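You operate a simulated robot arm through the tools that you are given. There is no shell and no other tool. Be economical: measure what you need, move in short steps, check, and stop when the job is done.

The job below is to be done with a simulated two-armed robot. You get a single attempt, and the scene is never put back.

JOB
Shut the right bench drawer. Then put the cream band on the glass of the light board away on the top of the trims bench. Then take the blue part cone on the near end of the belt and put it away on the free end of the doubling table. Then put the fat olive cone from the far end of the belt on the pad of the steam table. Then take the order card and leave it on the front lane of the belt. Then close the left packing drawer. Keep to this order. Set down upright: fat olive cone.

The check looks at the end state, three seconds after you hand in, the way a careful person would. Anything else that was tipped, shoved, dropped, spilled or broken makes it a failure.

ROBOT AND FRAMES
Two 7-joint arms with two-finger parallel grippers on one trunk, on a base that drives. Base frame: it is fixed to the floor where the robot stands at the start and does not move with it; the origin is under the middle of the robot, x ahead of it, y to its left, z up. Readings come in mm, rad, newtons and seconds.
The left shoulder is at the start at [50, 168, 1032], the right one opposite. With the tool pointing down near the work surface each hand reaches from about 220 to 660 mm from the robot's upright axis, wherever it stands, measured 20 degrees to its own side. Places, roughly: blue part cone [750, 2500, 750]; cream band (16x4x2 cm) [900, 1500, 900]; fat olive cone [750, 3000, 750]; free end of the doubling table [-6000, -3000, 800]; front lane of the belt (40x17 cm) [680, 2280, 760]; left packing drawer [700, 4300, 700]; order card [750, 3500, 750]; pad of the steam table [900, -1500, 900]; right bench drawer [600, 0, 700]; top of the trims bench [-2500, 4300, 800]. Payload 1.57 kg a hand.
The tool frame of a hand sits at the grasp point between the pads (the TCP): z along the fingers, y along the line on which they close. The tips reach 30 mm beyond it. Largest opening 80 mm; finger width 17, thickness 12; the body of the gripper, 40 by 82 mm, starts 80 mm behind the TCP.
Orientation is that of the tool frame in the base frame, as a unit quaternion [w, x, y, z]. With the fingers straight down and closing along the base's y, the tool's x points along the base's -x, its y along +y and its z along -z.

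CONTROLS
- The arms move only by the tool step_arm. It takes "left_plan", "right_plan" or both (then of equal length, played together; a hand with none holds still); each is text: rows parted by semicolons, each of 7 numbers parted by spaces: the shift along the tool's x, y, z in units of 30 mm (1.0 is 30 mm), then the turn, a rotation vector about the tool's x, y, z in units of 5 degrees (1.0 is 5 degrees), then the finger opening in mm, from 0 to 80. In form: tx ty tz wx wy wz gripper; .... A call has 1 to 12 rows; each row shifts and turns the commanded pose from where the row before left it, along the tool's axes as they then stand. A call with a number of a shift or a turn outside -1 to 1 is refused whole. A row lasts 0.2 s, in which the tool goes at most 50 mm and 0.15 rad; a call with a longer step from one row to the next is refused whole, and so is a gripper value outside its range. Where a pose cannot be reached the arm comes as near as it can. A force on the tool above 40 N (or 10 N above the force at the start of the call, whichever is more), or a blocked arm, ends the call early, and 0.2 s more pass. The fingers move at their own pace (about 45 mm/s each) and stop on an object; they squeeze with about 28 N. The grip force told is the motor's: it shows also when the fingers shut on nothing. Time passes only in rows, and 0.2 s behind the last, so rows that do not move let the fingers close. It gives the time, the measured TCP pose, the force on the tool (base axes), the opening and the grip force at its end, in the units of the frame above (readings bear some noise), with the torque about the TCP (base axes, N m) and any sound that the robot's microphone picked up.
- Cameras (640 x 400 px; columns grow to the right, rows downward): "scene" is now at [123.2, 8.4, 1232]; the picture's right is [0.09, -1.00, 0.00], its down [-0.66, -0.06, -0.75] and it looks along [0.74, 0.07, -0.67] (base axes); focal length 277 px, centre (320, 200). "left" rides on the left gripper at [72, 7, -122] in its tool frame; the picture's right is [-0.09, 1.00, 0.00], its down [-0.84, -0.08, -0.54] and it looks along [-0.54, -0.05, 0.84] (tool axes); focal length 238 px, centre (320, 200). "right" rides on the right gripper at [72, -7, -122] in its tool frame; the picture's right is [0.09, 1.00, 0.00], its down [-0.84, 0.08, -0.54] and it looks along [-0.54, 0.05, 0.84] (tool axes); focal length 238 px, centre (320, 200). There is no depth. A picture from a camera that has moved, and an enlarged one, comes with that camera's place and axes in the base frame and with its lens.
- snapshot(camera): a new picture of that camera. The clock stands still meanwhile.
- lift_body(by): slides the trunk up (or, below 0, down) by that many mm; the arms and the scene camera ride with it, the base frame stays. It gives what a move gives, with no picture.
- steer(legs): drives the robot by 1 to 6 legs, each [ahead, left, turn to the left] in mm, mm and rad, along the robot's own axes; the way and the turn of a leg run together, so that a leg with both is an arc; at most 1500 mm and 3.142 rad a leg. The arms and the cameras ride along, it lands a little off, and it stops where it bumps. It gives what a move gives.
- turn_head(pan, tilt): turns the head with the scene camera to pan (to the left, within 1.396 rad either way) and tilt (down, from -0.506 to 1.204), counted from straight ahead of the robot. It gives what a move gives.
- enlarge(camera, box): a new picture of the part [left, top, right, bottom] of that camera's present view, enlarged. The clock stands still meanwhile.
- job_done(): hands the job in; it is judged then, once.

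Work in short steps. Places have to be worked out from the pictures, the camera data and where the tool is seen: move nearer, look again, correct. Check each grasp and each placing, and mend what went wrong. You have 165 turns and 130 pictures in all, those below and enlarged ones among them. Open the grippers and draw the arms clear of the work before you hand the job in, unless the task says otherwise; then end with one line.

The tools are called by a JSON object that holds its "api" and its "payload". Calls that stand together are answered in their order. step_arm: Moves the arms, as the interface text tells. Its arguments: {"type":"object","properties":{"left_plan":{"type":"string"},"right_plan":{"type":"string"}},"required":[]} The other tools are called the same way: lift_body (by) slides the trunk up or down; steer (legs) drives the base; turn_head (pan, tilt) turns the head that bears the scene camera; snapshot (camera) takes a picture; enlarge (camera, box) takes an enlarged picture of a part of a camera's view; job_done () hands the job in.

At the start:

```text
time_s: 0.0
left_eef_pos: [442.0, 175.6, 937.0]
left_tool_rot: [-0.001, 0.001, 1.0, -0.001]
left_contact_force: [0.1, 0.4, -1.3]
left_ft_torque: [0.03, 0.03, -0.01]
left_grip_width: 80.1
left_grip_force: 0.1
right_eef_pos: [450.5, -146.4, 942.2]
right_tool_rot: [0.0, 0.0, 1.0, 0.0]
right_contact_force: [-0.1, 0.0, 0.5]
right_ft_torque: [0.0, 0.02, 0.0]
right_grip_width: 80.1
right_grip_force: 0.1
trunk travel left (down, up): [-200.0, 243.0]
robot x, y, heading: [-1.5, 2.8, 0.001]
head pan, tilt: [0.091, 0.728]
```

scene: 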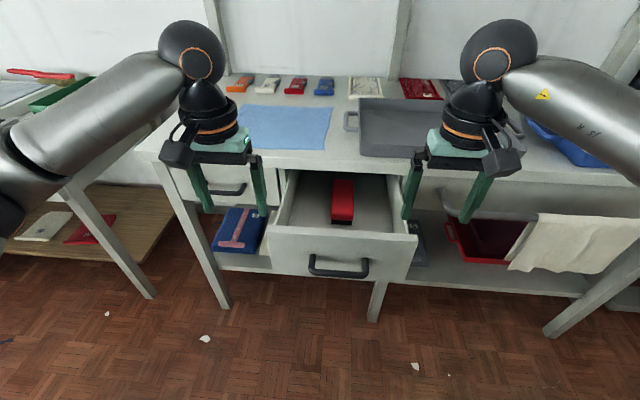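
right: 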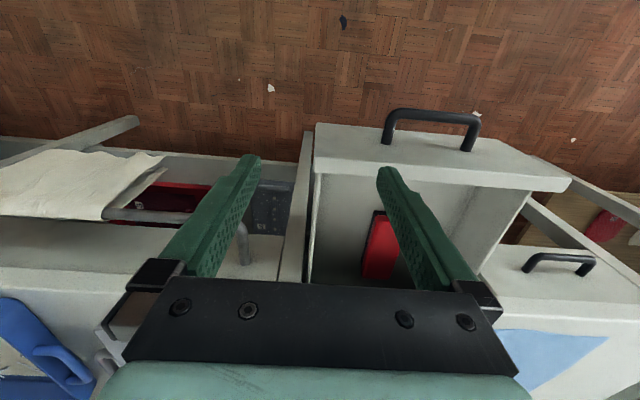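
left: 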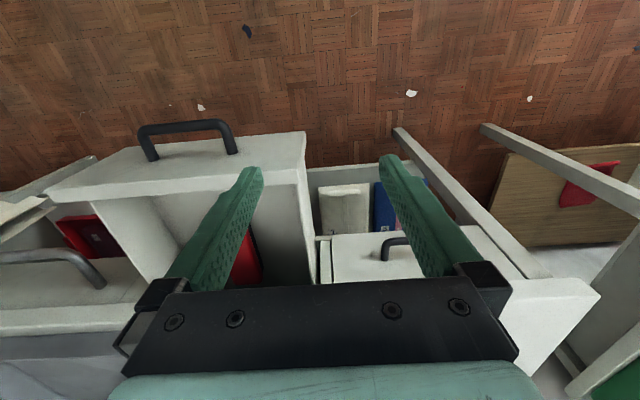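

The right bench drawer is open: its front is at about x=475, its top edge at z≈830, and it spans y ±142. I'll close the right hand's fingers and place it just in front of the drawer face, above the handle.

{"api": "step_arm", "payload": {"right_plan": "1 0 0 0 0 0 0; 0 1 0 0 0 0 0; 0 1 0 0 0 0 0; 0 1 0 0 0 0 0; 0 1 0 0 0 0 0; 0 0.8 0 0 0 0 0; 0 0 1 0 0 0 0; 0 0 1 0 0 0 0; 0 0 1 0 0 0 0; 0 0 0.8 0 0 0 0"}}

{"api": "snapshot", "payload": {"camera": "scene"}}

{"api": "snapshot", "payload": {"camera": "right"}}

```text
time_s: 2.2
left_eef_pos: [441.7, 175.5, 936.9]
left_tool_rot: [0.0, 0.001, 1.0, 0.0]
left_contact_force: [1.0, 0.2, -0.3]
left_ft_torque: [0.01, 0.0, 0.0]
left_grip_width: 79.9
left_grip_force: 0.1
right_eef_pos: [423.5, -4.7, 827.0]
right_tool_rot: [0.0, 0.0, 1.0, 0.0]
right_contact_force: [0.4, 0.0, -0.2]
right_ft_torque: [-0.01, -0.01, -0.01]
right_grip_width: 0.0
right_grip_force: 21.3
trunk travel left (down, up): [-200.0, 243.0]
robot x, y, heading: [1.6, -0.1, 0.004]
head pan, tilt: [0.091, 0.728]
```

```text
126 pictures are left
camera scene: at [123.2, 8.4, 1232.0], right [0.09, -1.0, 0.0], down [-0.66, -0.06, -0.75], along [0.74, 0.07, -0.67], focal length 277 px, centre (320, 200)
```

scene: 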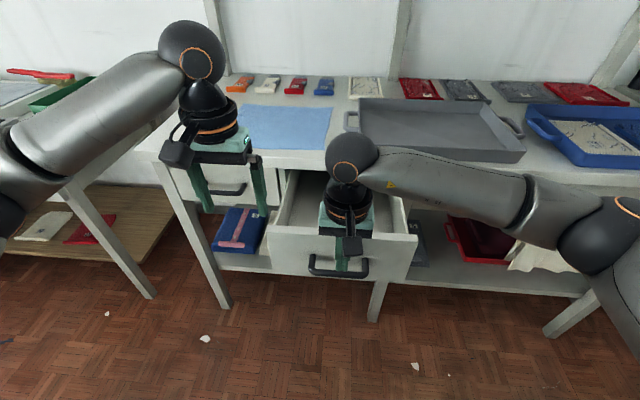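

```text
125 pictures are left
camera right: at [352.4, -12.0, 949.2], right [-0.09, 1.0, 0.0], down [0.84, 0.08, 0.54], along [0.54, 0.05, -0.84], focal length 238 px, centre (320, 200)
```

right: 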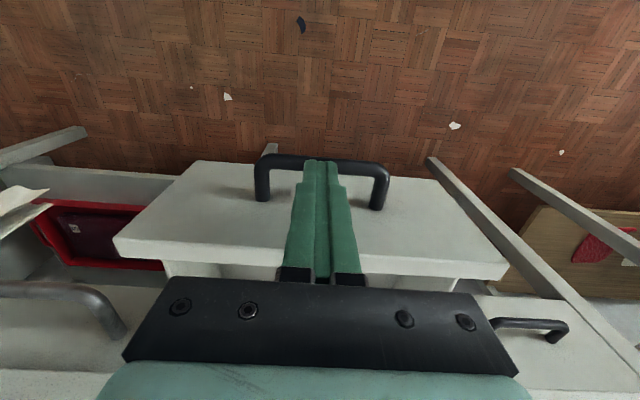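

The fingers are in front of the face, just above the handle. I'll push ahead along +x.

{"api": "step_arm", "payload": {"right_plan": "-0.7 0 0 0 0 0 0; -0.6 0 0 0 0 0 0; -0.5 0 0 0 0 0 0; -0.5 0 0 0 0 0 0; -0.5 0 0 0 0 0 0; -0.5 0 0 0 0 0 0; -0.5 0 0 0 0 0 0; -0.5 0 0 0 0 0 0; -0.5 0 0 0 0 0 0; -0.5 0 0 0 0 0 0; -0.5 0 0 0 0 0 0; -0.5 0 0 0 0 0 0"}}

{"api": "snapshot", "payload": {"camera": "right"}}

```text
time_s: 4.8
left_eef_pos: [441.1, 176.4, 936.8]
left_tool_rot: [0.0, 0.0, 1.0, 0.0]
left_contact_force: [0.5, -1.0, 0.1]
left_ft_torque: [-0.02, -0.03, 0.01]
left_grip_width: 79.9
left_grip_force: 0.1
right_eef_pos: [588.9, -15.7, 824.5]
right_tool_rot: [0.001, 0.0, 1.0, 0.0]
right_contact_force: [0.1, -0.6, -0.2]
right_ft_torque: [0.03, 0.02, -0.04]
right_grip_width: 0.1
right_grip_force: 21.5
right hand out of reach, approached as far as the arm can: row 11, 12
trunk travel left (down, up): [-200.0, 243.0]
robot x, y, heading: [-4.6, -3.6, -0.002]
head pan, tilt: [0.091, 0.728]
```

```text
124 pictures are left
camera right: at [517.2, -22.4, 947.3], right [-0.09, 1.0, 0.0], down [0.84, 0.08, 0.54], along [0.54, 0.05, -0.84], focal length 238 px, centre (320, 200)
```

right: 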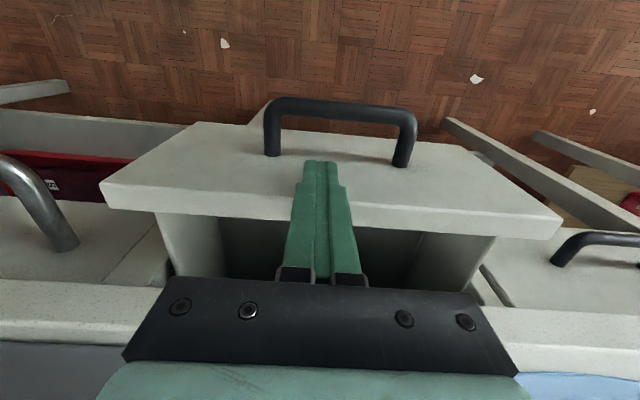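

The drawer is still open by several centimetres and the arm is at the end of its reach. I'll draw back, drive ahead 120 mm, and push again.

{"api": "step_arm", "payload": {"right_plan": "1 0 0 0 0 0 0; 1 0 0 0 0 0 0; 1 0 0 0 0 0 0; 1 0 0 0 0 0 0; 1 0 0 0 0 0 0", "left_plan": "1 0 0 0 0 0 80; 1 0 0 0 0 0 80; 1 0 0 0 0 0 80; 0 0 0 0 0 0 80; 0 0 0 0 0 0 80"}}

{"api": "steer", "payload": {"legs": [[130, 0, 0]]}}

```text
time_s: 6.0
left_eef_pos: [350.8, 176.7, 936.9]
left_tool_rot: [0.0, 0.0, 1.0, 0.001]
left_contact_force: [0.8, 0.4, 0.2]
left_ft_torque: [-0.02, 0.02, 0.0]
left_grip_width: 80.1
left_grip_force: 0.1
right_eef_pos: [437.5, -12.8, 826.5]
right_tool_rot: [0.001, 0.001, 1.0, 0.0]
right_contact_force: [0.4, 0.1, 0.3]
right_ft_torque: [-0.01, -0.02, -0.01]
right_grip_width: 0.0
right_grip_force: 21.0
trunk travel left (down, up): [-200.0, 243.0]
robot x, y, heading: [2.5, -0.6, 0.002]
head pan, tilt: [0.091, 0.728]
```

```text
time_s: 7.3
left_eef_pos: [480.7, 174.3, 937.9]
left_tool_rot: [-0.001, 0.002, 1.0, 0.0]
left_contact_force: [-0.3, -0.2, 0.5]
left_ft_torque: [0.0, 0.02, 0.0]
left_grip_width: 80.0
left_grip_force: 0.0
right_eef_pos: [569.0, -14.0, 825.0]
right_tool_rot: [0.0, 0.002, 1.0, 0.001]
right_contact_force: [-0.9, 0.2, 0.6]
right_ft_torque: [-0.01, 0.04, -0.03]
right_grip_width: 0.1
right_grip_force: 21.1
trunk travel left (down, up): [-200.0, 243.0]
robot x, y, heading: [129.1, 0.2, -0.003]
head pan, tilt: [0.091, 0.728]
```

The base moved without a bump. I'll push on until resistance shows.

{"api": "step_arm", "payload": {"right_plan": "-0.5 0 0 0 0 0 0; -0.5 0 0 0 0 0 0; -0.5 0 0 0 0 0 0; -0.5 0 0 0 0 0 0; -0.5 0 0 0 0 0 0; -0.5 0 0 0 0 0 0; -0.5 0 0 0 0 0 0; -0.5 0 0 0 0 0 0"}}

{"api": "snapshot", "payload": {"camera": "right"}}

```text
time_s: 9.1
left_eef_pos: [479.6, 175.8, 938.3]
left_tool_rot: [0.001, 0.002, 1.0, 0.0]
left_contact_force: [-0.6, -0.4, -0.1]
left_ft_torque: [0.0, 0.0, 0.02]
left_grip_width: 80.2
left_grip_force: 0.1
right_eef_pos: [676.0, -13.3, 825.7]
right_tool_rot: [-0.012, -0.001, 1.0, -0.004]
right_contact_force: [-14.2, -2.4, 4.7]
right_ft_torque: [-0.04, -0.49, -0.12]
right_grip_width: 0.1
right_grip_force: 21.7
trunk travel left (down, up): [-200.0, 243.0]
robot x, y, heading: [127.3, -0.8, -0.003]
head pan, tilt: [0.091, 0.728]
stopped in row 8 (right hand): the force on the tool passed its limit at 49 N (the readings are from after the stop); the commanded pose is now the measured one
```

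```text
123 pictures are left
camera right: at [607.8, -21.8, 950.4], right [-0.1, 1.0, 0.0], down [0.85, 0.08, 0.52], along [0.52, 0.05, -0.85], focal length 238 px, centre (320, 200)
```

right: 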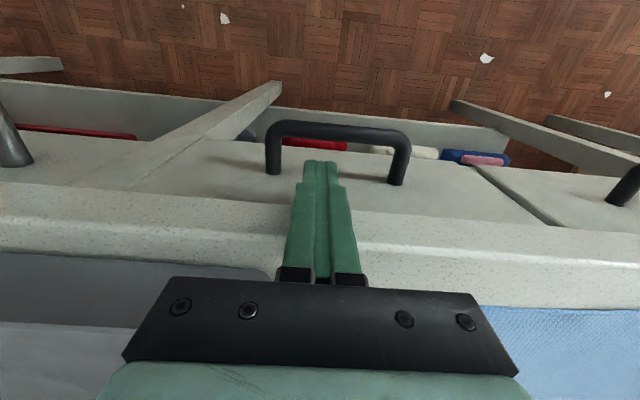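

The force stop came with the drawer face flush with its neighbours, so it is shut. I'll draw back and up, back the base away, and look left.

{"api": "step_arm", "payload": {"right_plan": "1 0 0 0 0 0 0; 1 0 0 0 0 0 0; 1 0 0 0 0 0 0; 1 0 0 0 0 0 0; 1 -1 0 0 0 0 0; 0 -1 -1 0 0 0 40; 0 -1 -1 0 0 0 60; 0 -1 -1 0 0 0 80; 0 -1 -1 0 0 0 80"}}

{"api": "steer", "payload": {"legs": [[-200, 0, 0], [0, 1300, 0]]}}

{"api": "turn_head", "payload": {"pan": 0, "tilt": 0.6}}

{"api": "snapshot", "payload": {"camera": "scene"}}

```text
time_s: 11.1
left_eef_pos: [480.7, 175.1, 938.9]
left_tool_rot: [0.0, 0.0, 1.0, 0.001]
left_contact_force: [0.5, -0.1, -0.3]
left_ft_torque: [0.02, 0.01, 0.01]
left_grip_width: 80.0
left_grip_force: 0.0
right_eef_pos: [530.3, -165.9, 949.3]
right_tool_rot: [-0.011, -0.001, 1.0, -0.003]
right_contact_force: [0.7, 0.5, 0.2]
right_ft_torque: [0.02, -0.01, 0.0]
right_grip_width: 80.1
right_grip_force: 0.1
trunk travel left (down, up): [-200.0, 243.0]
robot x, y, heading: [130.3, -1.7, -0.006]
head pan, tilt: [0.091, 0.728]
```

```text
time_s: 23.9
left_eef_pos: [280.6, 1473.0, 939.1]
left_tool_rot: [0.0, 0.0, 1.0, 0.0]
left_contact_force: [-0.4, -0.2, -0.6]
left_ft_torque: [-0.03, -0.02, -0.01]
left_grip_width: 80.0
left_grip_force: 0.1
right_eef_pos: [332.2, 1133.3, 948.4]
right_tool_rot: [-0.011, -0.005, 1.0, -0.003]
right_contact_force: [0.5, -0.2, 0.4]
right_ft_torque: [0.01, 0.02, 0.01]
right_grip_width: 80.2
right_grip_force: 0.1
trunk travel left (down, up): [-200.0, 243.0]
robot x, y, heading: [-68.4, 1294.9, 0.004]
head pan, tilt: [0.091, 0.728]
```

```text
time_s: 24.6
left_eef_pos: [278.8, 1473.1, 937.9]
left_tool_rot: [0.0, 0.0, 1.0, -0.001]
left_contact_force: [0.6, 0.4, -0.1]
left_ft_torque: [-0.06, 0.0, 0.0]
left_grip_width: 80.0
left_grip_force: 0.0
right_eef_pos: [330.3, 1133.5, 950.5]
right_tool_rot: [-0.012, -0.004, 1.0, -0.003]
right_contact_force: [0.4, -0.1, 0.8]
right_ft_torque: [-0.01, 0.03, 0.03]
right_grip_width: 80.3
right_grip_force: 0.1
trunk travel left (down, up): [-200.0, 243.0]
robot x, y, heading: [-70.8, 1295.3, 0.002]
head pan, tilt: [0.0, 0.6]
```

```text
122 pictures are left
camera scene: at [57.0, 1297.2, 1243.0], right [0.0, -1.0, 0.0], down [-0.57, 0.0, -0.82], along [0.82, 0.0, -0.57], focal length 277 px, centre (320, 200)
```

scene: 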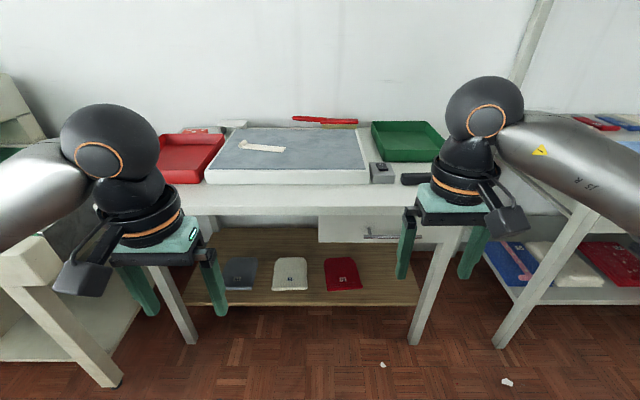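

The cream band lies on the light board at roughly [820, 1470, ~900]. I'll raise both hands, drive closer, then look with the left hand camera.

{"api": "step_arm", "payload": {"left_plan": "0 0 -1 0 0 0 80; 0 0 -1 0 0 0 80; 0 0 -1 0 0 0 80; 0 0 -1 0 0 0 80", "right_plan": "0 0 -1 0 0 0 80; 0 0 -1 0 0 0 80; 0 0 -1 0 0 0 80; 0 0 -1 0 0 0 80"}}

{"api": "steer", "payload": {"legs": [[300, -40, 0]]}}

{"api": "snapshot", "payload": {"camera": "scene"}}

{"api": "snapshot", "payload": {"camera": "left"}}

```text
time_s: 25.6
left_eef_pos: [278.9, 1474.0, 1057.7]
left_tool_rot: [0.0, -0.001, 1.0, 0.0]
left_contact_force: [0.8, -0.7, 0.0]
left_ft_torque: [0.02, 0.0, 0.01]
left_grip_width: 80.0
left_grip_force: 0.1
right_eef_pos: [334.5, 1133.2, 1068.4]
right_tool_rot: [-0.01, -0.004, 1.0, -0.003]
right_contact_force: [0.0, -0.1, 0.2]
right_ft_torque: [-0.01, 0.03, -0.02]
right_grip_width: 80.1
right_grip_force: 0.0
trunk travel left (down, up): [-200.0, 243.0]
robot x, y, heading: [-72.2, 1298.9, -0.001]
head pan, tilt: [0.0, 0.6]
```

```text
time_s: 27.6
left_eef_pos: [578.0, 1436.9, 1056.2]
left_tool_rot: [0.0, -0.005, 1.0, 0.0]
left_contact_force: [-0.2, -0.4, 0.2]
left_ft_torque: [-0.01, -0.02, 0.01]
left_grip_width: 80.3
left_grip_force: 0.0
right_eef_pos: [637.1, 1098.6, 1068.2]
right_tool_rot: [-0.01, -0.007, 1.0, -0.002]
right_contact_force: [0.3, 0.1, 0.1]
right_ft_torque: [0.01, 0.0, -0.01]
right_grip_width: 79.9
right_grip_force: 0.0
trunk travel left (down, up): [-200.0, 243.0]
robot x, y, heading: [231.2, 1261.9, 0.011]
head pan, tilt: [0.0, 0.6]
```

```text
121 pictures are left
camera scene: at [358.2, 1260.8, 1242.9], right [0.01, -1.0, 0.0], down [-0.57, 0.0, -0.82], along [0.82, 0.01, -0.57], focal length 277 px, centre (320, 200)
```

scene: 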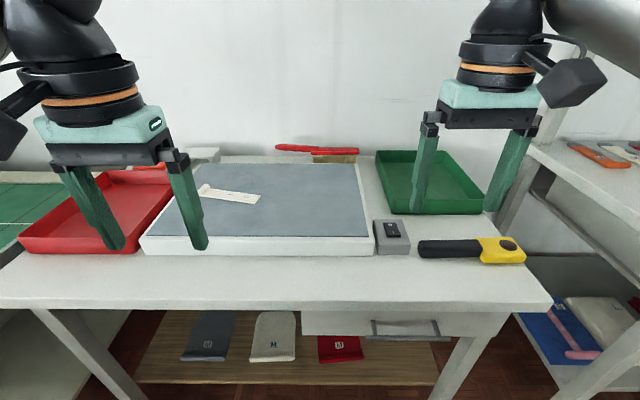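

```text
120 pictures are left
camera left: at [507.4, 1443.9, 1177.8], right [0.08, 1.0, 0.0], down [0.84, -0.07, 0.54], along [0.54, -0.05, -0.84], focal length 238 px, centre (320, 200)
```

left: 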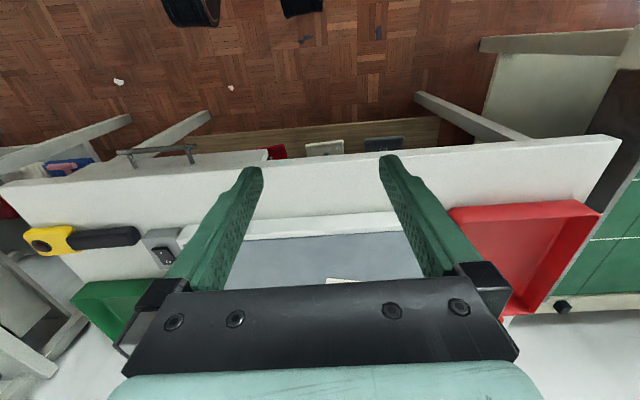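

Triangulating puts the board top at about z 820–840 and the band near [950, 1500]. I need to get closer, so I'll look down to see how far the base sticks out towards the table.

{"api": "turn_head", "payload": {"pan": 0, "tilt": 1.2}}

{"api": "snapshot", "payload": {"camera": "scene"}}

```text
time_s: 28.6
left_eef_pos: [580.4, 1438.1, 1056.9]
left_tool_rot: [0.0, -0.004, 1.0, 0.001]
left_contact_force: [0.7, -0.6, -0.8]
left_ft_torque: [0.0, 0.05, 0.02]
left_grip_width: 79.9
left_grip_force: 0.0
right_eef_pos: [636.7, 1098.7, 1067.8]
right_tool_rot: [-0.01, -0.007, 1.0, -0.002]
right_contact_force: [-0.3, -0.1, -1.4]
right_ft_torque: [-0.02, 0.01, -0.02]
right_grip_width: 80.1
right_grip_force: 0.0
trunk travel left (down, up): [-200.0, 243.0]
robot x, y, heading: [231.0, 1263.0, 0.007]
head pan, tilt: [0.0, 1.201]
```

```text
119 pictures are left
camera scene: at [325.4, 1260.5, 1198.4], right [0.01, -1.0, 0.0], down [-0.93, -0.01, -0.36], along [0.36, 0.0, -0.93], focal length 277 px, centre (320, 200)
```

scene: 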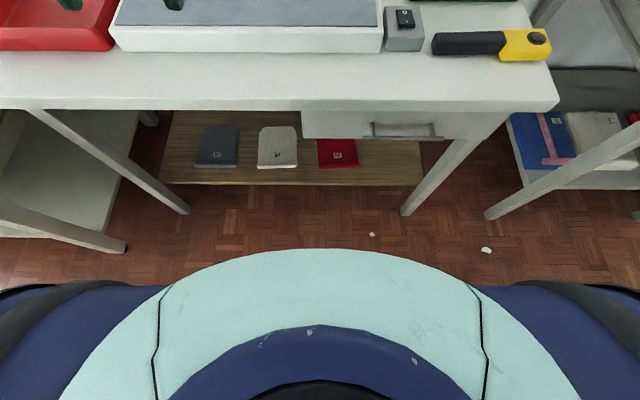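

The base front is at about x=508 and the table legs are at about x=725, so I can advance 140 mm safely.

{"api": "steer", "payload": {"legs": [[140, 0, 0]]}}

{"api": "turn_head", "payload": {"pan": 0.3, "tilt": 0.75}}

{"api": "step_arm", "payload": {"left_plan": "-1 0 0 0 0 0 80; -1 0 0 0 0 0 80; -1 0 0 0 0 0 80; 0 0 0 0 0 0 80"}}

{"api": "snapshot", "payload": {"camera": "scene"}}

{"api": "snapshot", "payload": {"camera": "left"}}

```text
time_s: 29.9
left_eef_pos: [720.7, 1439.2, 1057.6]
left_tool_rot: [0.0, -0.005, 1.0, 0.0]
left_contact_force: [0.6, -0.5, -0.5]
left_ft_torque: [0.01, 0.01, -0.05]
left_grip_width: 80.0
left_grip_force: 0.0
right_eef_pos: [778.9, 1101.5, 1067.3]
right_tool_rot: [-0.011, -0.008, 1.0, -0.003]
right_contact_force: [-0.1, 0.3, 0.4]
right_ft_torque: [0.03, -0.01, 0.0]
right_grip_width: 80.0
right_grip_force: 0.1
trunk travel left (down, up): [-200.0, 243.0]
robot x, y, heading: [372.5, 1258.1, 0.009]
head pan, tilt: [0.0, 1.201]
```

```text
time_s: 30.9
left_eef_pos: [718.6, 1440.0, 1057.3]
left_tool_rot: [0.0, -0.005, 1.0, 0.0]
left_contact_force: [0.3, -0.3, -0.1]
left_ft_torque: [-0.01, -0.03, 0.01]
left_grip_width: 80.0
left_grip_force: 0.0
right_eef_pos: [777.8, 1101.9, 1067.3]
right_tool_rot: [-0.01, -0.008, 1.0, -0.003]
right_contact_force: [0.4, 0.0, 0.0]
right_ft_torque: [0.01, 0.0, 0.02]
right_grip_width: 80.0
right_grip_force: 0.0
trunk travel left (down, up): [-200.0, 243.0]
robot x, y, heading: [366.9, 1261.3, 0.012]
head pan, tilt: [0.3, 0.75]
```

```text
time_s: 31.9
left_eef_pos: [811.1, 1440.8, 1056.9]
left_tool_rot: [0.0, -0.005, 1.0, 0.0]
left_contact_force: [-0.2, -0.6, 0.1]
left_ft_torque: [-0.01, -0.01, 0.01]
left_grip_width: 80.2
left_grip_force: 0.0
right_eef_pos: [778.8, 1100.6, 1066.9]
right_tool_rot: [-0.01, -0.008, 1.0, -0.003]
right_contact_force: [-0.1, 0.3, 0.5]
right_ft_torque: [0.0, -0.04, 0.02]
right_grip_width: 80.1
right_grip_force: 0.0
trunk travel left (down, up): [-200.0, 243.0]
robot x, y, heading: [368.1, 1261.7, 0.008]
head pan, tilt: [0.3, 0.75]
```

```text
118 pictures are left
camera scene: at [488.8, 1286.9, 1230.1], right [0.31, -0.95, 0.0], down [-0.65, -0.21, -0.73], along [0.7, 0.22, -0.68], focal length 277 px, centre (320, 200)
```

scene: 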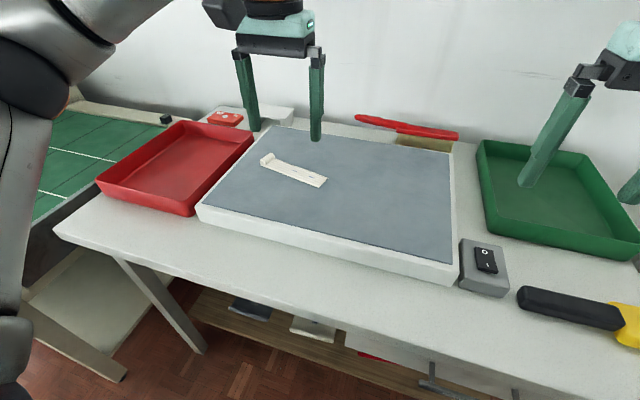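

```text
117 pictures are left
camera left: at [738.4, 1447.5, 1177.7], right [0.08, 1.0, 0.0], down [0.84, -0.07, 0.54], along [0.54, -0.04, -0.84], focal length 238 px, centre (320, 200)
```

left: 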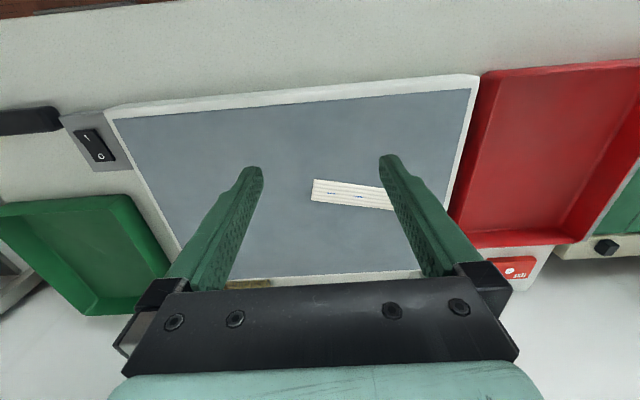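

Let me enlarge the band to gauge its thickness and direction.

{"api": "enlarge", "payload": {"camera": "scene", "box": [220, 110, 380, 210]}}

```text
4.00 times, centred on (300, 160) of scene
camera zoom: at [488.8, 1286.9, 1230.1], right [0.31, -0.95, 0.0], down [-0.65, -0.21, -0.73], along [0.7, 0.22, -0.68], focal length 1107 px, centre (400, 360)
```

zoom: 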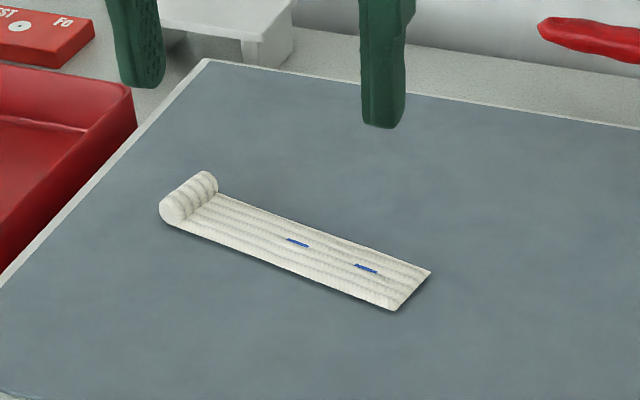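

The band lies flat with a rolled end, and the roll is at about [953, 1558, 867]. I'll grip the roll across its 4 cm width: shift the base slightly, then turn the left tool by -77° about its z.

{"api": "steer", "payload": {"legs": [[30, 60, 0]]}}

{"api": "step_arm", "payload": {"left_plan": "0 0 0 0 0 -1 80; 0 0 0 0 0 -1 80; 0 0 0 0 0 -1 80; 0 0 0 0 0 -1 80; 0 0 0 0 0 -1 80; 0 0 0 0 0 -1 80; 0 0 0 0 0 -1 80; 0 0 0 0 0 -1 80; 0 0 0 0 0 -1 80; 0 0 0 0 0 -1 80; 0 0 0 0 0 -1 80; 0 0 0 0 0 -1 80"}}

{"api": "step_arm", "payload": {"left_plan": "0 0 0 0 0 -1 80; 0 0 0 0 0 -1 80; 0 0 0 0 0 -1 80; 0 0 0 0 0 -0.4 80; 0 0 0 0 0 0 80"}}

{"api": "snapshot", "payload": {"camera": "left"}}

```text
time_s: 33.1
left_eef_pos: [838.9, 1500.3, 1057.9]
left_tool_rot: [0.0, -0.004, 1.0, 0.0]
left_contact_force: [-0.1, 0.0, 0.3]
left_ft_torque: [0.01, -0.03, -0.01]
left_grip_width: 79.8
left_grip_force: 0.1
right_eef_pos: [806.8, 1159.7, 1067.2]
right_tool_rot: [-0.011, -0.007, 1.0, -0.002]
right_contact_force: [-0.2, -0.1, 0.9]
right_ft_torque: [-0.03, -0.02, 0.01]
right_grip_width: 80.2
right_grip_force: 0.0
trunk travel left (down, up): [-200.0, 243.0]
robot x, y, heading: [398.2, 1319.6, 0.006]
head pan, tilt: [0.3, 0.75]
```

```text
time_s: 35.7
left_eef_pos: [841.2, 1501.1, 1058.8]
left_tool_rot: [0.0, -0.505, 0.863, 0.0]
left_contact_force: [0.3, 0.1, 0.2]
left_ft_torque: [0.02, 0.01, 0.0]
left_grip_width: 80.1
left_grip_force: 0.0
right_eef_pos: [806.5, 1161.3, 1066.6]
right_tool_rot: [-0.011, -0.006, 1.0, -0.002]
right_contact_force: [0.4, 0.0, -0.3]
right_ft_torque: [0.05, -0.01, -0.01]
right_grip_width: 80.0
right_grip_force: 0.1
trunk travel left (down, up): [-200.0, 243.0]
robot x, y, heading: [399.4, 1321.0, 0.008]
head pan, tilt: [0.3, 0.75]
```

```text
time_s: 36.9
left_eef_pos: [840.3, 1501.4, 1057.4]
left_tool_rot: [0.0, -0.626, 0.78, 0.0]
left_contact_force: [0.4, -0.1, 0.6]
left_ft_torque: [0.01, 0.0, -0.04]
left_grip_width: 79.9
left_grip_force: 0.1
right_eef_pos: [805.7, 1160.3, 1067.4]
right_tool_rot: [-0.01, -0.007, 1.0, -0.003]
right_contact_force: [-0.8, -0.9, 0.1]
right_ft_torque: [-0.01, -0.01, -0.02]
right_grip_width: 80.0
right_grip_force: 0.0
trunk travel left (down, up): [-200.0, 243.0]
robot x, y, heading: [400.8, 1323.0, 0.007]
head pan, tilt: [0.3, 0.75]
```

```text
115 pictures are left
camera left: at [817.9, 1432.0, 1177.8], right [-0.95, 0.3, 0.0], down [0.26, 0.8, 0.54], along [0.17, 0.52, -0.84], focal length 238 px, centre (320, 200)
```

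left: 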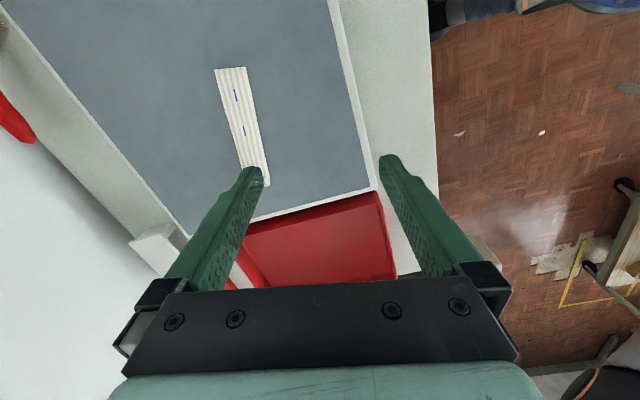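

Both views put the roll at about [955, 1560] with the band angled 12°. I'll move over it, lower partway, and look again.

{"api": "step_arm", "payload": {"left_plan": "-0.67 -0.82 0 0 0 0 80; -0.67 -0.82 0 0 0 0 80; -0.67 -0.82 0 0 0 0 80; -0.67 -0.82 0 0 0 0 80; 0 0 1 0 0 0 80; 0 0 1 0 0 0 80; 0 0 1 0 0 0 80; 0 0 0 0 0 0 80"}}

{"api": "snapshot", "payload": {"camera": "left"}}

{"api": "enlarge", "payload": {"camera": "scene", "box": [160, 60, 400, 210]}}

```text
time_s: 38.7
left_eef_pos: [950.9, 1556.6, 967.2]
left_tool_rot: [0.0, -0.626, 0.78, -0.001]
left_contact_force: [-1.0, 0.0, 0.3]
left_ft_torque: [0.02, 0.0, 0.0]
left_grip_width: 80.1
left_grip_force: 0.1
right_eef_pos: [807.1, 1160.0, 1066.0]
right_tool_rot: [-0.01, -0.008, 1.0, -0.003]
right_contact_force: [0.0, 0.8, 0.8]
right_ft_torque: [0.0, -0.02, 0.02]
right_grip_width: 79.9
right_grip_force: 0.0
trunk travel left (down, up): [-200.0, 243.0]
robot x, y, heading: [401.5, 1321.0, 0.011]
head pan, tilt: [0.3, 0.75]
```

```text
114 pictures are left
camera left: at [928.8, 1488.8, 1087.7], right [-0.95, 0.31, 0.0], down [0.26, 0.8, 0.54], along [0.17, 0.52, -0.84], focal length 238 px, centre (320, 200)
```

left: 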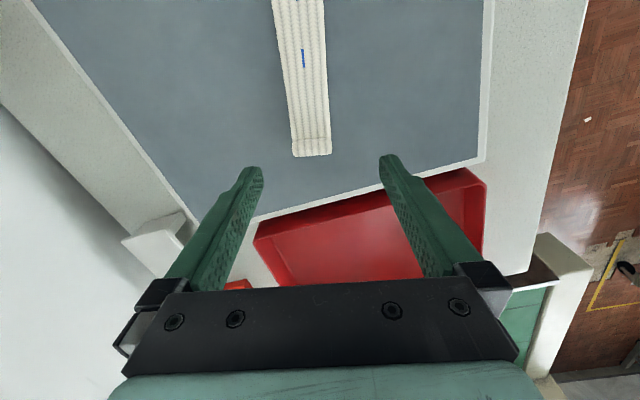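

```text
2.67 times, centred on (280, 135) of scene
camera zoom: at [518.2, 1346.8, 1230.1], right [0.3, -0.95, 0.0], down [-0.65, -0.21, -0.73], along [0.7, 0.22, -0.68], focal length 738 px, centre (427, 373)
```

zoom: 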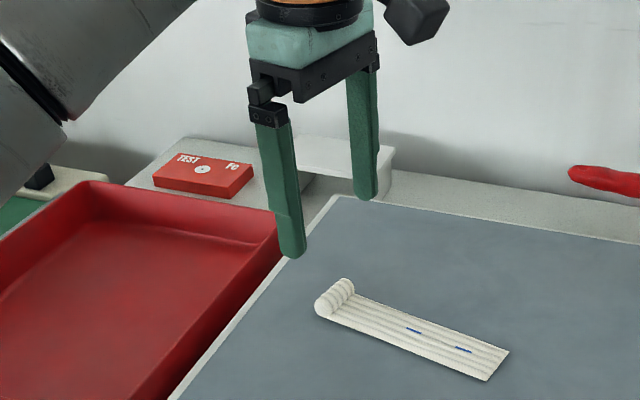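

Refined from both cameras, the roll centre is at about [964, 1567, 860]. I'll shift there and lower until the tips are just above the glass.

{"api": "step_arm", "payload": {"left_plan": "-0.42 -0.35 0 0 0 0 80; 0 0 0.7 0 0 0 80; 0 0 0.7 0 0 0 80; 0 0 0.6 0 0 0 80; 0 0 0.4 0 0 0 80; 0 0 0.25 0 0 0 80; 0 0 0 0 0 0 80"}}

{"api": "snapshot", "payload": {"camera": "left"}}

{"api": "enlarge", "payload": {"camera": "scene", "box": [160, 60, 400, 210]}}

```text
time_s: 40.3
left_eef_pos: [967.3, 1569.7, 887.7]
left_tool_rot: [0.0, -0.626, 0.78, 0.0]
left_contact_force: [0.0, 0.0, 0.4]
left_ft_torque: [0.02, 0.03, -0.01]
left_grip_width: 80.1
left_grip_force: 0.0
right_eef_pos: [806.6, 1160.6, 1067.8]
right_tool_rot: [-0.011, -0.007, 1.0, -0.002]
right_contact_force: [-0.4, 0.6, -1.6]
right_ft_torque: [0.0, 0.03, 0.01]
right_grip_width: 79.9
right_grip_force: 0.1
trunk travel left (down, up): [-200.0, 243.0]
robot x, y, heading: [398.5, 1317.9, 0.011]
head pan, tilt: [0.3, 0.75]
```

```text
112 pictures are left
camera left: at [944.3, 1500.6, 1008.2], right [-0.95, 0.31, 0.0], down [0.26, 0.8, 0.54], along [0.17, 0.52, -0.84], focal length 238 px, centre (320, 200)
```

left: 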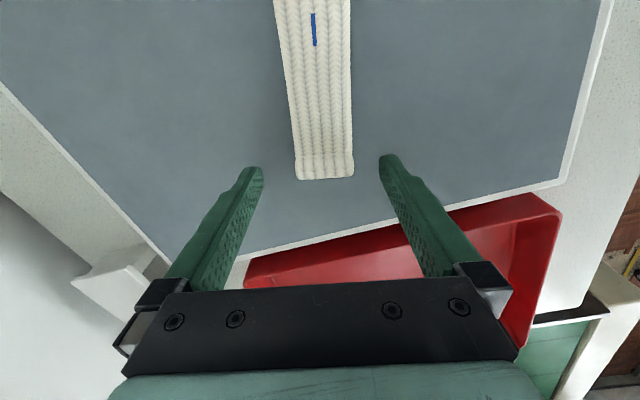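

```text
2.67 times, centred on (280, 135) of scene
camera zoom: at [518.2, 1346.7, 1230.1], right [0.3, -0.95, 0.0], down [-0.65, -0.21, -0.73], along [0.7, 0.22, -0.68], focal length 738 px, centre (427, 373)
```

zoom: 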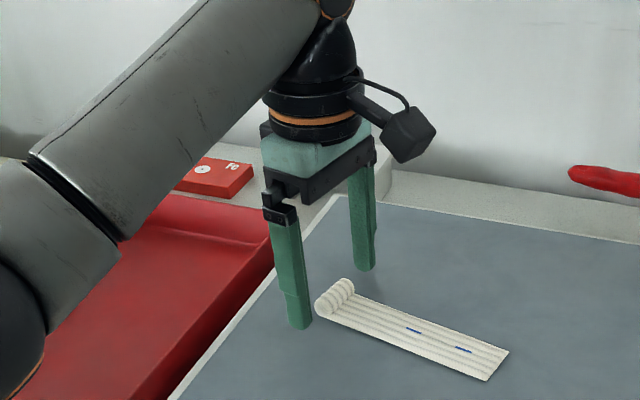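

The roll sits between the fingers at tip height. I'll lower a few more mm and close.

{"api": "step_arm", "payload": {"left_plan": "0 0 0.1 0 0 0 80; 0 0 0.07 0 0 0 80; 0 0 0 0 0 0 30; 0 0 0 0 0 0 30; 0 0 0 0 0 0 30; 0 0 0 0 0 0 20; 0 0 0 0 0 0 20"}}

{"api": "snapshot", "payload": {"camera": "left"}}

```text
time_s: 41.9
left_eef_pos: [965.4, 1568.8, 881.9]
left_tool_rot: [0.0, -0.626, 0.78, -0.001]
left_contact_force: [0.7, -0.1, -0.5]
left_ft_torque: [0.0, 0.02, 0.0]
left_grip_width: 38.8
left_grip_force: 28.1
right_eef_pos: [806.3, 1160.5, 1066.5]
right_tool_rot: [-0.011, -0.007, 1.0, -0.003]
right_contact_force: [0.2, 0.3, -0.1]
right_ft_torque: [-0.02, 0.02, -0.03]
right_grip_width: 79.8
right_grip_force: 0.1
trunk travel left (down, up): [-200.0, 243.0]
robot x, y, heading: [397.5, 1322.7, 0.007]
head pan, tilt: [0.3, 0.75]
```

```text
110 pictures are left
camera left: at [944.3, 1500.1, 1003.1], right [-0.95, 0.31, 0.0], down [0.26, 0.8, 0.54], along [0.17, 0.52, -0.84], focal length 238 px, centre (320, 200)
```

left: 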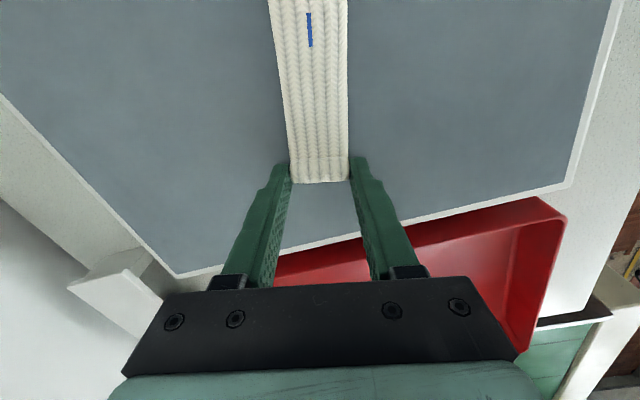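

Grip is 38.8 mm at 28 N on the roll. I'll lift it straight up.

{"api": "step_arm", "payload": {"left_plan": "0 0 -0.5 0 0 0 20; 0 0 -0.8 0 0 0 20; 0 0 -1 0 0 0 20; 0 0 -1 0 0 0 20; 0 0 -1 0 0 0 20; 0 0 -1 0 0 0 20; 0 0 0 0 0 0 20"}}

{"api": "snapshot", "payload": {"camera": "left"}}

```text
time_s: 43.5
left_eef_pos: [968.1, 1571.4, 1041.7]
left_tool_rot: [0.0, -0.625, 0.78, 0.0]
left_contact_force: [0.2, 0.2, -1.0]
left_ft_torque: [-0.01, 0.02, 0.02]
left_grip_width: 38.5
left_grip_force: 27.9
right_eef_pos: [806.5, 1160.4, 1068.5]
right_tool_rot: [-0.011, -0.007, 1.0, -0.003]
right_contact_force: [0.2, 0.7, 0.1]
right_ft_torque: [0.0, 0.02, 0.01]
right_grip_width: 80.2
right_grip_force: 0.1
trunk travel left (down, up): [-200.0, 243.0]
robot x, y, heading: [400.3, 1323.6, 0.013]
head pan, tilt: [0.3, 0.75]
```

```text
109 pictures are left
camera left: at [944.9, 1502.1, 1162.5], right [-0.95, 0.31, 0.0], down [0.26, 0.8, 0.54], along [0.17, 0.52, -0.84], focal length 238 px, centre (320, 200)
```

left: 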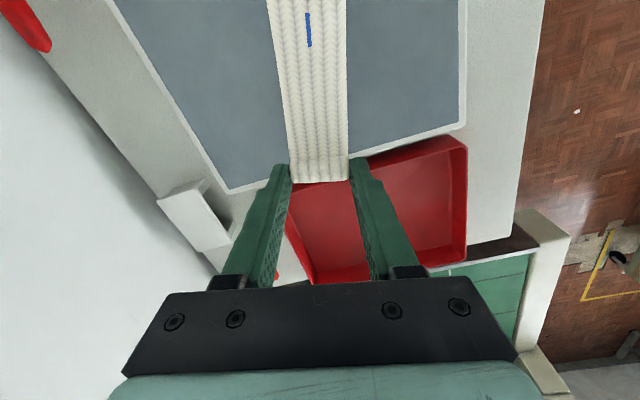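

The band is held. I'll back away from the table and then look around to the left for the way to the trims bench.

{"api": "steer", "payload": {"legs": [[-700, 0, 0]]}}

{"api": "step_arm", "payload": {"left_plan": "-0.22 0.97 0 0 0 0 20; -0.22 0.97 0 0 0 0 20; -0.22 0.97 0 0 0 0 20; -0.22 0.97 0 0 0 0 20; -0.22 0.97 0 0 0 0 20; -0.22 0.97 0 0 0 0 20", "right_plan": "1 0 0 0 0 0 80; 1 0 0 0 0 0 80; 0 0 0 0 0 0 80; 0 0 0 0 0 0 80; 0 0 0 0 0 0 80; 0 0 0 0 0 0 80"}}

{"api": "turn_head", "payload": {"pan": 1.39, "tilt": 0.35}}

{"api": "snapshot", "payload": {"camera": "scene"}}

```text
time_s: 46.5
left_eef_pos: [431.2, 1567.1, 1045.3]
left_tool_rot: [0.0, -0.626, 0.779, -0.001]
left_contact_force: [0.0, 0.3, -0.2]
left_ft_torque: [0.02, 0.0, 0.0]
left_grip_width: 38.6
left_grip_force: 27.9
right_eef_pos: [272.0, 1156.0, 1070.1]
right_tool_rot: [-0.007, -0.01, 1.0, -0.002]
right_contact_force: [-0.5, -0.6, -0.2]
right_ft_torque: [-0.02, -0.01, -0.01]
right_grip_width: 80.0
right_grip_force: 0.1
trunk travel left (down, up): [-200.0, 243.0]
robot x, y, heading: [-137.6, 1315.5, 0.011]
head pan, tilt: [0.3, 0.75]
stopped in leg 1: the robot was blocked; the commanded pose is now the measured one
```

```text
time_s: 47.9
left_eef_pos: [267.8, 1639.2, 1044.9]
left_tool_rot: [0.002, -0.627, 0.779, -0.001]
left_contact_force: [0.4, -0.2, 0.4]
left_ft_torque: [0.03, 0.02, -0.01]
left_grip_width: 38.5
left_grip_force: 28.3
right_eef_pos: [209.8, 1154.2, 1069.3]
right_tool_rot: [-0.008, -0.009, 1.0, -0.001]
right_contact_force: [-0.1, 0.8, -0.8]
right_ft_torque: [0.02, -0.03, -0.04]
right_grip_width: 80.1
right_grip_force: 0.1
trunk travel left (down, up): [-200.0, 243.0]
robot x, y, heading: [-135.9, 1313.1, 0.009]
head pan, tilt: [0.3, 0.75]
```

```text
time_s: 49.2
left_eef_pos: [267.3, 1639.1, 1044.1]
left_tool_rot: [0.002, -0.626, 0.78, -0.003]
left_contact_force: [-0.2, -0.1, -0.4]
left_ft_torque: [-0.02, -0.01, 0.0]
left_grip_width: 38.5
left_grip_force: 27.7
right_eef_pos: [209.3, 1153.5, 1070.3]
right_tool_rot: [-0.008, -0.01, 1.0, -0.002]
right_contact_force: [-0.3, -0.7, -0.5]
right_ft_torque: [0.01, 0.03, -0.02]
right_grip_width: 80.1
right_grip_force: 0.0
trunk travel left (down, up): [-200.0, 243.0]
robot x, y, heading: [-137.7, 1318.5, 0.013]
head pan, tilt: [1.389, 0.351]
```

```text
108 pictures are left
camera scene: at [-80.0, 1408.1, 1265.7], right [0.99, -0.17, 0.0], down [-0.06, -0.34, -0.94], along [0.16, 0.93, -0.34], focal length 277 px, centre (320, 200)
```

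scene: 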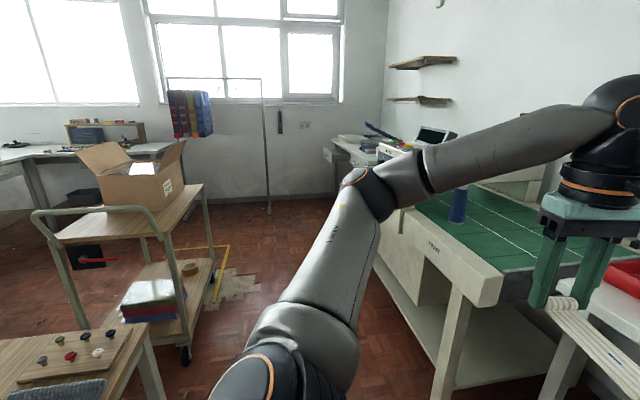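

I bumped something behind me at x≈-137: a table edge, with its front near x≈-420. I'll go ahead 190 mm, tuck the left hand in, turn left to face +y, and look.

{"api": "steer", "payload": {"legs": [[190, 0, 0], [0, 0, 1.56]]}}

{"api": "turn_head", "payload": {"pan": 0.9, "tilt": 0.45}}

{"api": "snapshot", "payload": {"camera": "scene"}}

{"api": "turn_head", "payload": {"pan": 0, "tilt": 0.45}}

{"api": "snapshot", "payload": {"camera": "scene"}}

```text
time_s: 54.8
left_eef_pos: [-300.0, 1695.1, 1044.8]
left_tool_rot: [-0.003, 0.998, -0.07, -0.001]
left_contact_force: [0.3, -0.5, 0.4]
left_ft_torque: [0.01, 0.0, -0.03]
left_grip_width: 38.6
left_grip_force: 27.8
right_eef_pos: [188.0, 1673.1, 1069.4]
right_tool_rot: [0.004, 0.74, -0.673, 0.007]
right_contact_force: [0.5, -0.5, 0.2]
right_ft_torque: [0.03, 0.03, -0.01]
right_grip_width: 80.1
right_grip_force: 0.0
trunk travel left (down, up): [-200.0, 243.0]
robot x, y, heading: [51.2, 1317.0, 1.658]
head pan, tilt: [1.389, 0.351]
```

```text
time_s: 55.7
left_eef_pos: [-300.2, 1695.0, 1043.3]
left_tool_rot: [-0.003, 0.998, -0.071, 0.001]
left_contact_force: [0.3, 0.0, 0.3]
left_ft_torque: [-0.03, 0.01, 0.0]
left_grip_width: 38.7
left_grip_force: 28.1
right_eef_pos: [187.0, 1672.8, 1069.5]
right_tool_rot: [0.004, 0.74, -0.673, 0.007]
right_contact_force: [0.6, -0.3, -0.6]
right_ft_torque: [-0.05, -0.02, -0.01]
right_grip_width: 80.1
right_grip_force: 0.0
trunk travel left (down, up): [-200.0, 243.0]
robot x, y, heading: [50.6, 1317.3, 1.661]
head pan, tilt: [0.901, 0.45]
```

```text
107 pictures are left
camera scene: at [-27.2, 1408.3, 1256.6], right [0.55, 0.83, 0.0], down [0.36, -0.24, -0.9], along [-0.75, 0.5, -0.44], focal length 277 px, centre (320, 200)
```

scene: 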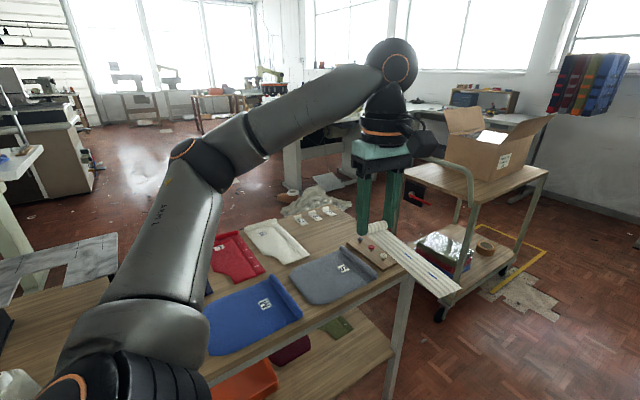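

```text
time_s: 56.9
left_eef_pos: [-299.8, 1694.5, 1044.7]
left_tool_rot: [-0.002, 0.998, -0.07, -0.001]
left_contact_force: [-0.6, -0.5, 0.5]
left_ft_torque: [-0.05, 0.02, 0.01]
left_grip_width: 38.5
left_grip_force: 28.0
right_eef_pos: [186.7, 1673.5, 1069.0]
right_tool_rot: [0.004, 0.74, -0.673, 0.008]
right_contact_force: [0.0, 0.7, 0.2]
right_ft_torque: [-0.01, -0.02, -0.04]
right_grip_width: 79.9
right_grip_force: 0.2
trunk travel left (down, up): [-200.0, 243.0]
robot x, y, heading: [55.1, 1317.8, 1.657]
head pan, tilt: [0.0, 0.45]
```

```text
106 pictures are left
camera scene: at [41.5, 1449.2, 1256.6], right [1.0, 0.09, 0.0], down [0.04, -0.43, -0.9], along [-0.08, 0.9, -0.44], focal length 277 px, centre (320, 200)
```

scene: 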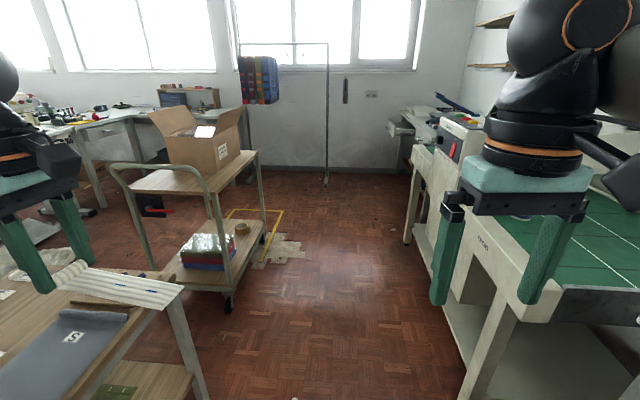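

The aisle is clear between the trolley (right side x≈-480, y 2500–3150) and the belt (x≥560). The trims bench is far left, and a clothes rack stands at y≈4430. I'll tuck the left hand in, straighten up and drive up the aisle in steps.

{"api": "step_arm", "payload": {"left_plan": "1 0 0 0 0 0 20; 1 0 0 0 0 0 20; 1 0 0 0 0 0 20"}}

{"api": "steer", "payload": {"legs": [[0, -30, -0.08], [1200, 0, 0]]}}

{"api": "turn_head", "payload": {"pan": 0.5, "tilt": 0.45}}

{"api": "snapshot", "payload": {"camera": "scene"}}

```text
time_s: 57.7
left_eef_pos: [-212.1, 1683.7, 1043.8]
left_tool_rot: [-0.003, 0.998, -0.07, 0.0]
left_contact_force: [-0.3, 0.2, -0.4]
left_ft_torque: [0.01, -0.01, -0.01]
left_grip_width: 38.7
left_grip_force: 28.2
right_eef_pos: [188.2, 1672.3, 1069.6]
right_tool_rot: [0.004, 0.74, -0.673, 0.007]
right_contact_force: [-0.5, -0.9, -0.8]
right_ft_torque: [-0.01, -0.01, 0.0]
right_grip_width: 79.9
right_grip_force: 0.1
trunk travel left (down, up): [-200.0, 243.0]
robot x, y, heading: [53.2, 1314.9, 1.657]
head pan, tilt: [0.0, 0.45]
```

```text
time_s: 64.4
left_eef_pos: [-155.9, 2926.3, 1042.8]
left_tool_rot: [-0.002, 0.994, -0.113, 0.0]
left_contact_force: [0.1, 0.1, -0.5]
left_ft_torque: [-0.01, 0.02, 0.01]
left_grip_width: 38.5
left_grip_force: 28.1
right_eef_pos: [241.3, 2880.8, 1068.5]
right_tool_rot: [0.004, 0.711, -0.703, 0.007]
right_contact_force: [0.1, -0.5, -0.3]
right_ft_torque: [-0.02, 0.0, -0.02]
right_grip_width: 79.9
right_grip_force: 0.0
trunk travel left (down, up): [-200.0, 243.0]
robot x, y, heading: [79.0, 2539.2, 1.574]
head pan, tilt: [0.0, 0.45]
```

```text
time_s: 65.3
left_eef_pos: [-155.8, 2925.5, 1043.5]
left_tool_rot: [-0.002, 0.993, -0.114, 0.0]
left_contact_force: [0.3, 0.2, 0.5]
left_ft_torque: [0.03, 0.01, -0.04]
left_grip_width: 38.3
left_grip_force: 27.5
right_eef_pos: [241.5, 2882.7, 1068.9]
right_tool_rot: [0.004, 0.71, -0.704, 0.006]
right_contact_force: [-0.5, 0.7, 0.5]
right_ft_torque: [0.0, 0.02, 0.06]
right_grip_width: 79.9
right_grip_force: 0.1
trunk travel left (down, up): [-200.0, 243.0]
robot x, y, heading: [79.3, 2536.4, 1.57]
head pan, tilt: [0.499, 0.45]
```

```text
105 pictures are left
camera scene: at [32.6, 2660.0, 1256.6], right [0.88, 0.48, 0.0], down [0.21, -0.38, -0.9], along [-0.43, 0.79, -0.44], focal length 277 px, centre (320, 200)
```

scene: 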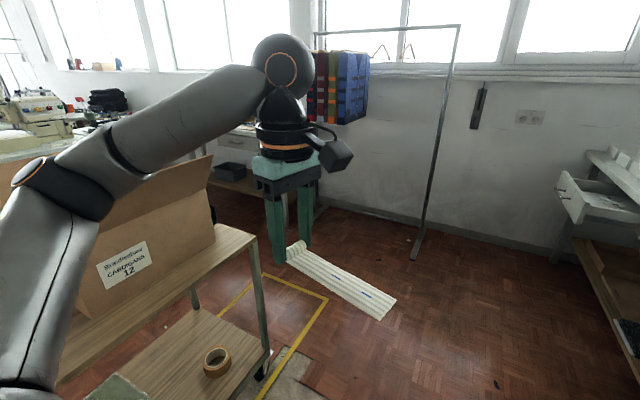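

The rack foot is at [-141, 4441] and the corridor beyond the trolley looks open. The left elbow is near the box on the trolley, so I'll shift right 80 mm before driving on to y≈3780.

{"api": "steer", "payload": {"legs": [[0, -80, 0], [1230, 0, 0]]}}

{"api": "turn_head", "payload": {"pan": 1.3, "tilt": 0.45}}

{"api": "snapshot", "payload": {"camera": "scene"}}

```text
time_s: 72.5
left_eef_pos: [-33.7, 4162.4, 1044.1]
left_tool_rot: [-0.003, 0.991, -0.135, 0.0]
left_contact_force: [0.7, 0.5, 0.8]
left_ft_torque: [0.01, 0.02, 0.02]
left_grip_width: 38.7
left_grip_force: 27.8
right_eef_pos: [362.5, 4098.4, 1069.4]
right_tool_rot: [-0.004, -0.694, 0.72, -0.007]
right_contact_force: [0.4, 0.1, 1.0]
right_ft_torque: [0.0, 0.01, 0.01]
right_grip_width: 80.3
right_grip_force: 0.0
trunk travel left (down, up): [-200.0, 243.0]
robot x, y, heading: [182.1, 3762.2, 1.532]
head pan, tilt: [0.499, 0.45]
```

```text
time_s: 73.6
left_eef_pos: [-34.0, 4161.3, 1043.1]
left_tool_rot: [-0.003, 0.991, -0.135, 0.0]
left_contact_force: [-0.4, -0.1, -0.8]
left_ft_torque: [0.0, 0.01, 0.01]
left_grip_width: 38.6
left_grip_force: 28.3
right_eef_pos: [361.5, 4099.5, 1069.3]
right_tool_rot: [-0.004, -0.694, 0.72, -0.007]
right_contact_force: [0.4, 0.6, 0.9]
right_ft_torque: [0.01, 0.01, -0.03]
right_grip_width: 80.3
right_grip_force: 0.1
trunk travel left (down, up): [-200.0, 243.0]
robot x, y, heading: [183.2, 3765.3, 1.527]
head pan, tilt: [1.3, 0.45]
```

```text
104 pictures are left
camera scene: at [96.7, 3833.2, 1256.6], right [0.31, 0.95, 0.0], down [0.41, -0.13, -0.9], along [-0.86, 0.28, -0.44], focal length 277 px, centre (320, 200)
```

scene: 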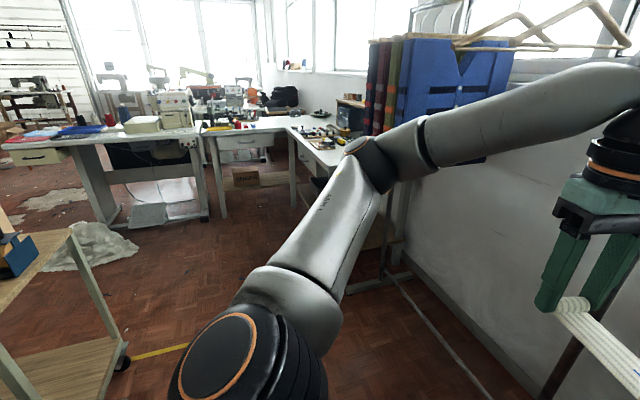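

The corridor to the trims bench is visible. I'll back up 120 mm for clearance from the hanging clothes, turn to face -x, and look again.

{"api": "steer", "payload": {"legs": [[-120, 0, 0], [0, 0, 1.6]]}}

{"api": "turn_head", "payload": {"pan": 0, "tilt": 0.4}}

{"api": "snapshot", "payload": {"camera": "scene"}}

```text
time_s: 78.8
left_eef_pos: [-209.1, 3412.6, 1043.1]
left_tool_rot: [-0.002, 0.781, 0.624, -0.001]
left_contact_force: [0.0, 0.2, 0.3]
left_ft_torque: [-0.03, 0.01, 0.0]
left_grip_width: 38.5
left_grip_force: 27.9
right_eef_pos: [-166.4, 3811.4, 1069.4]
right_tool_rot: [-0.002, 1.0, 0.006, 0.009]
right_contact_force: [0.2, -0.2, 0.1]
right_ft_torque: [-0.01, -0.01, 0.02]
right_grip_width: 79.9
right_grip_force: 0.0
trunk travel left (down, up): [-200.0, 243.0]
robot x, y, heading: [179.6, 3648.5, -3.137]
head pan, tilt: [1.3, 0.45]
```

```text
time_s: 80.2
left_eef_pos: [-208.3, 3413.1, 1042.4]
left_tool_rot: [-0.002, 0.781, 0.625, -0.001]
left_contact_force: [0.4, 0.1, -1.0]
left_ft_torque: [-0.01, 0.0, 0.01]
left_grip_width: 38.9
left_grip_force: 28.0
right_eef_pos: [-166.2, 3811.5, 1069.6]
right_tool_rot: [-0.002, 1.0, 0.006, 0.007]
right_contact_force: [-0.9, -0.6, -0.7]
right_ft_torque: [0.04, 0.0, 0.0]
right_grip_width: 80.3
right_grip_force: 0.0
trunk travel left (down, up): [-200.0, 243.0]
robot x, y, heading: [177.6, 3646.8, -3.136]
head pan, tilt: [0.0, 0.4]
```

```text
103 pictures are left
camera scene: at [44.8, 3648.2, 1261.2], right [-0.01, 1.0, 0.0], down [0.39, 0.0, -0.92], along [-0.92, -0.01, -0.39], focal length 277 px, centre (320, 200)
```

scene: 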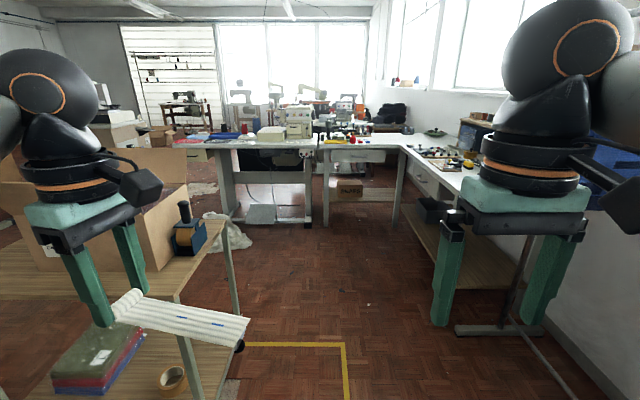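

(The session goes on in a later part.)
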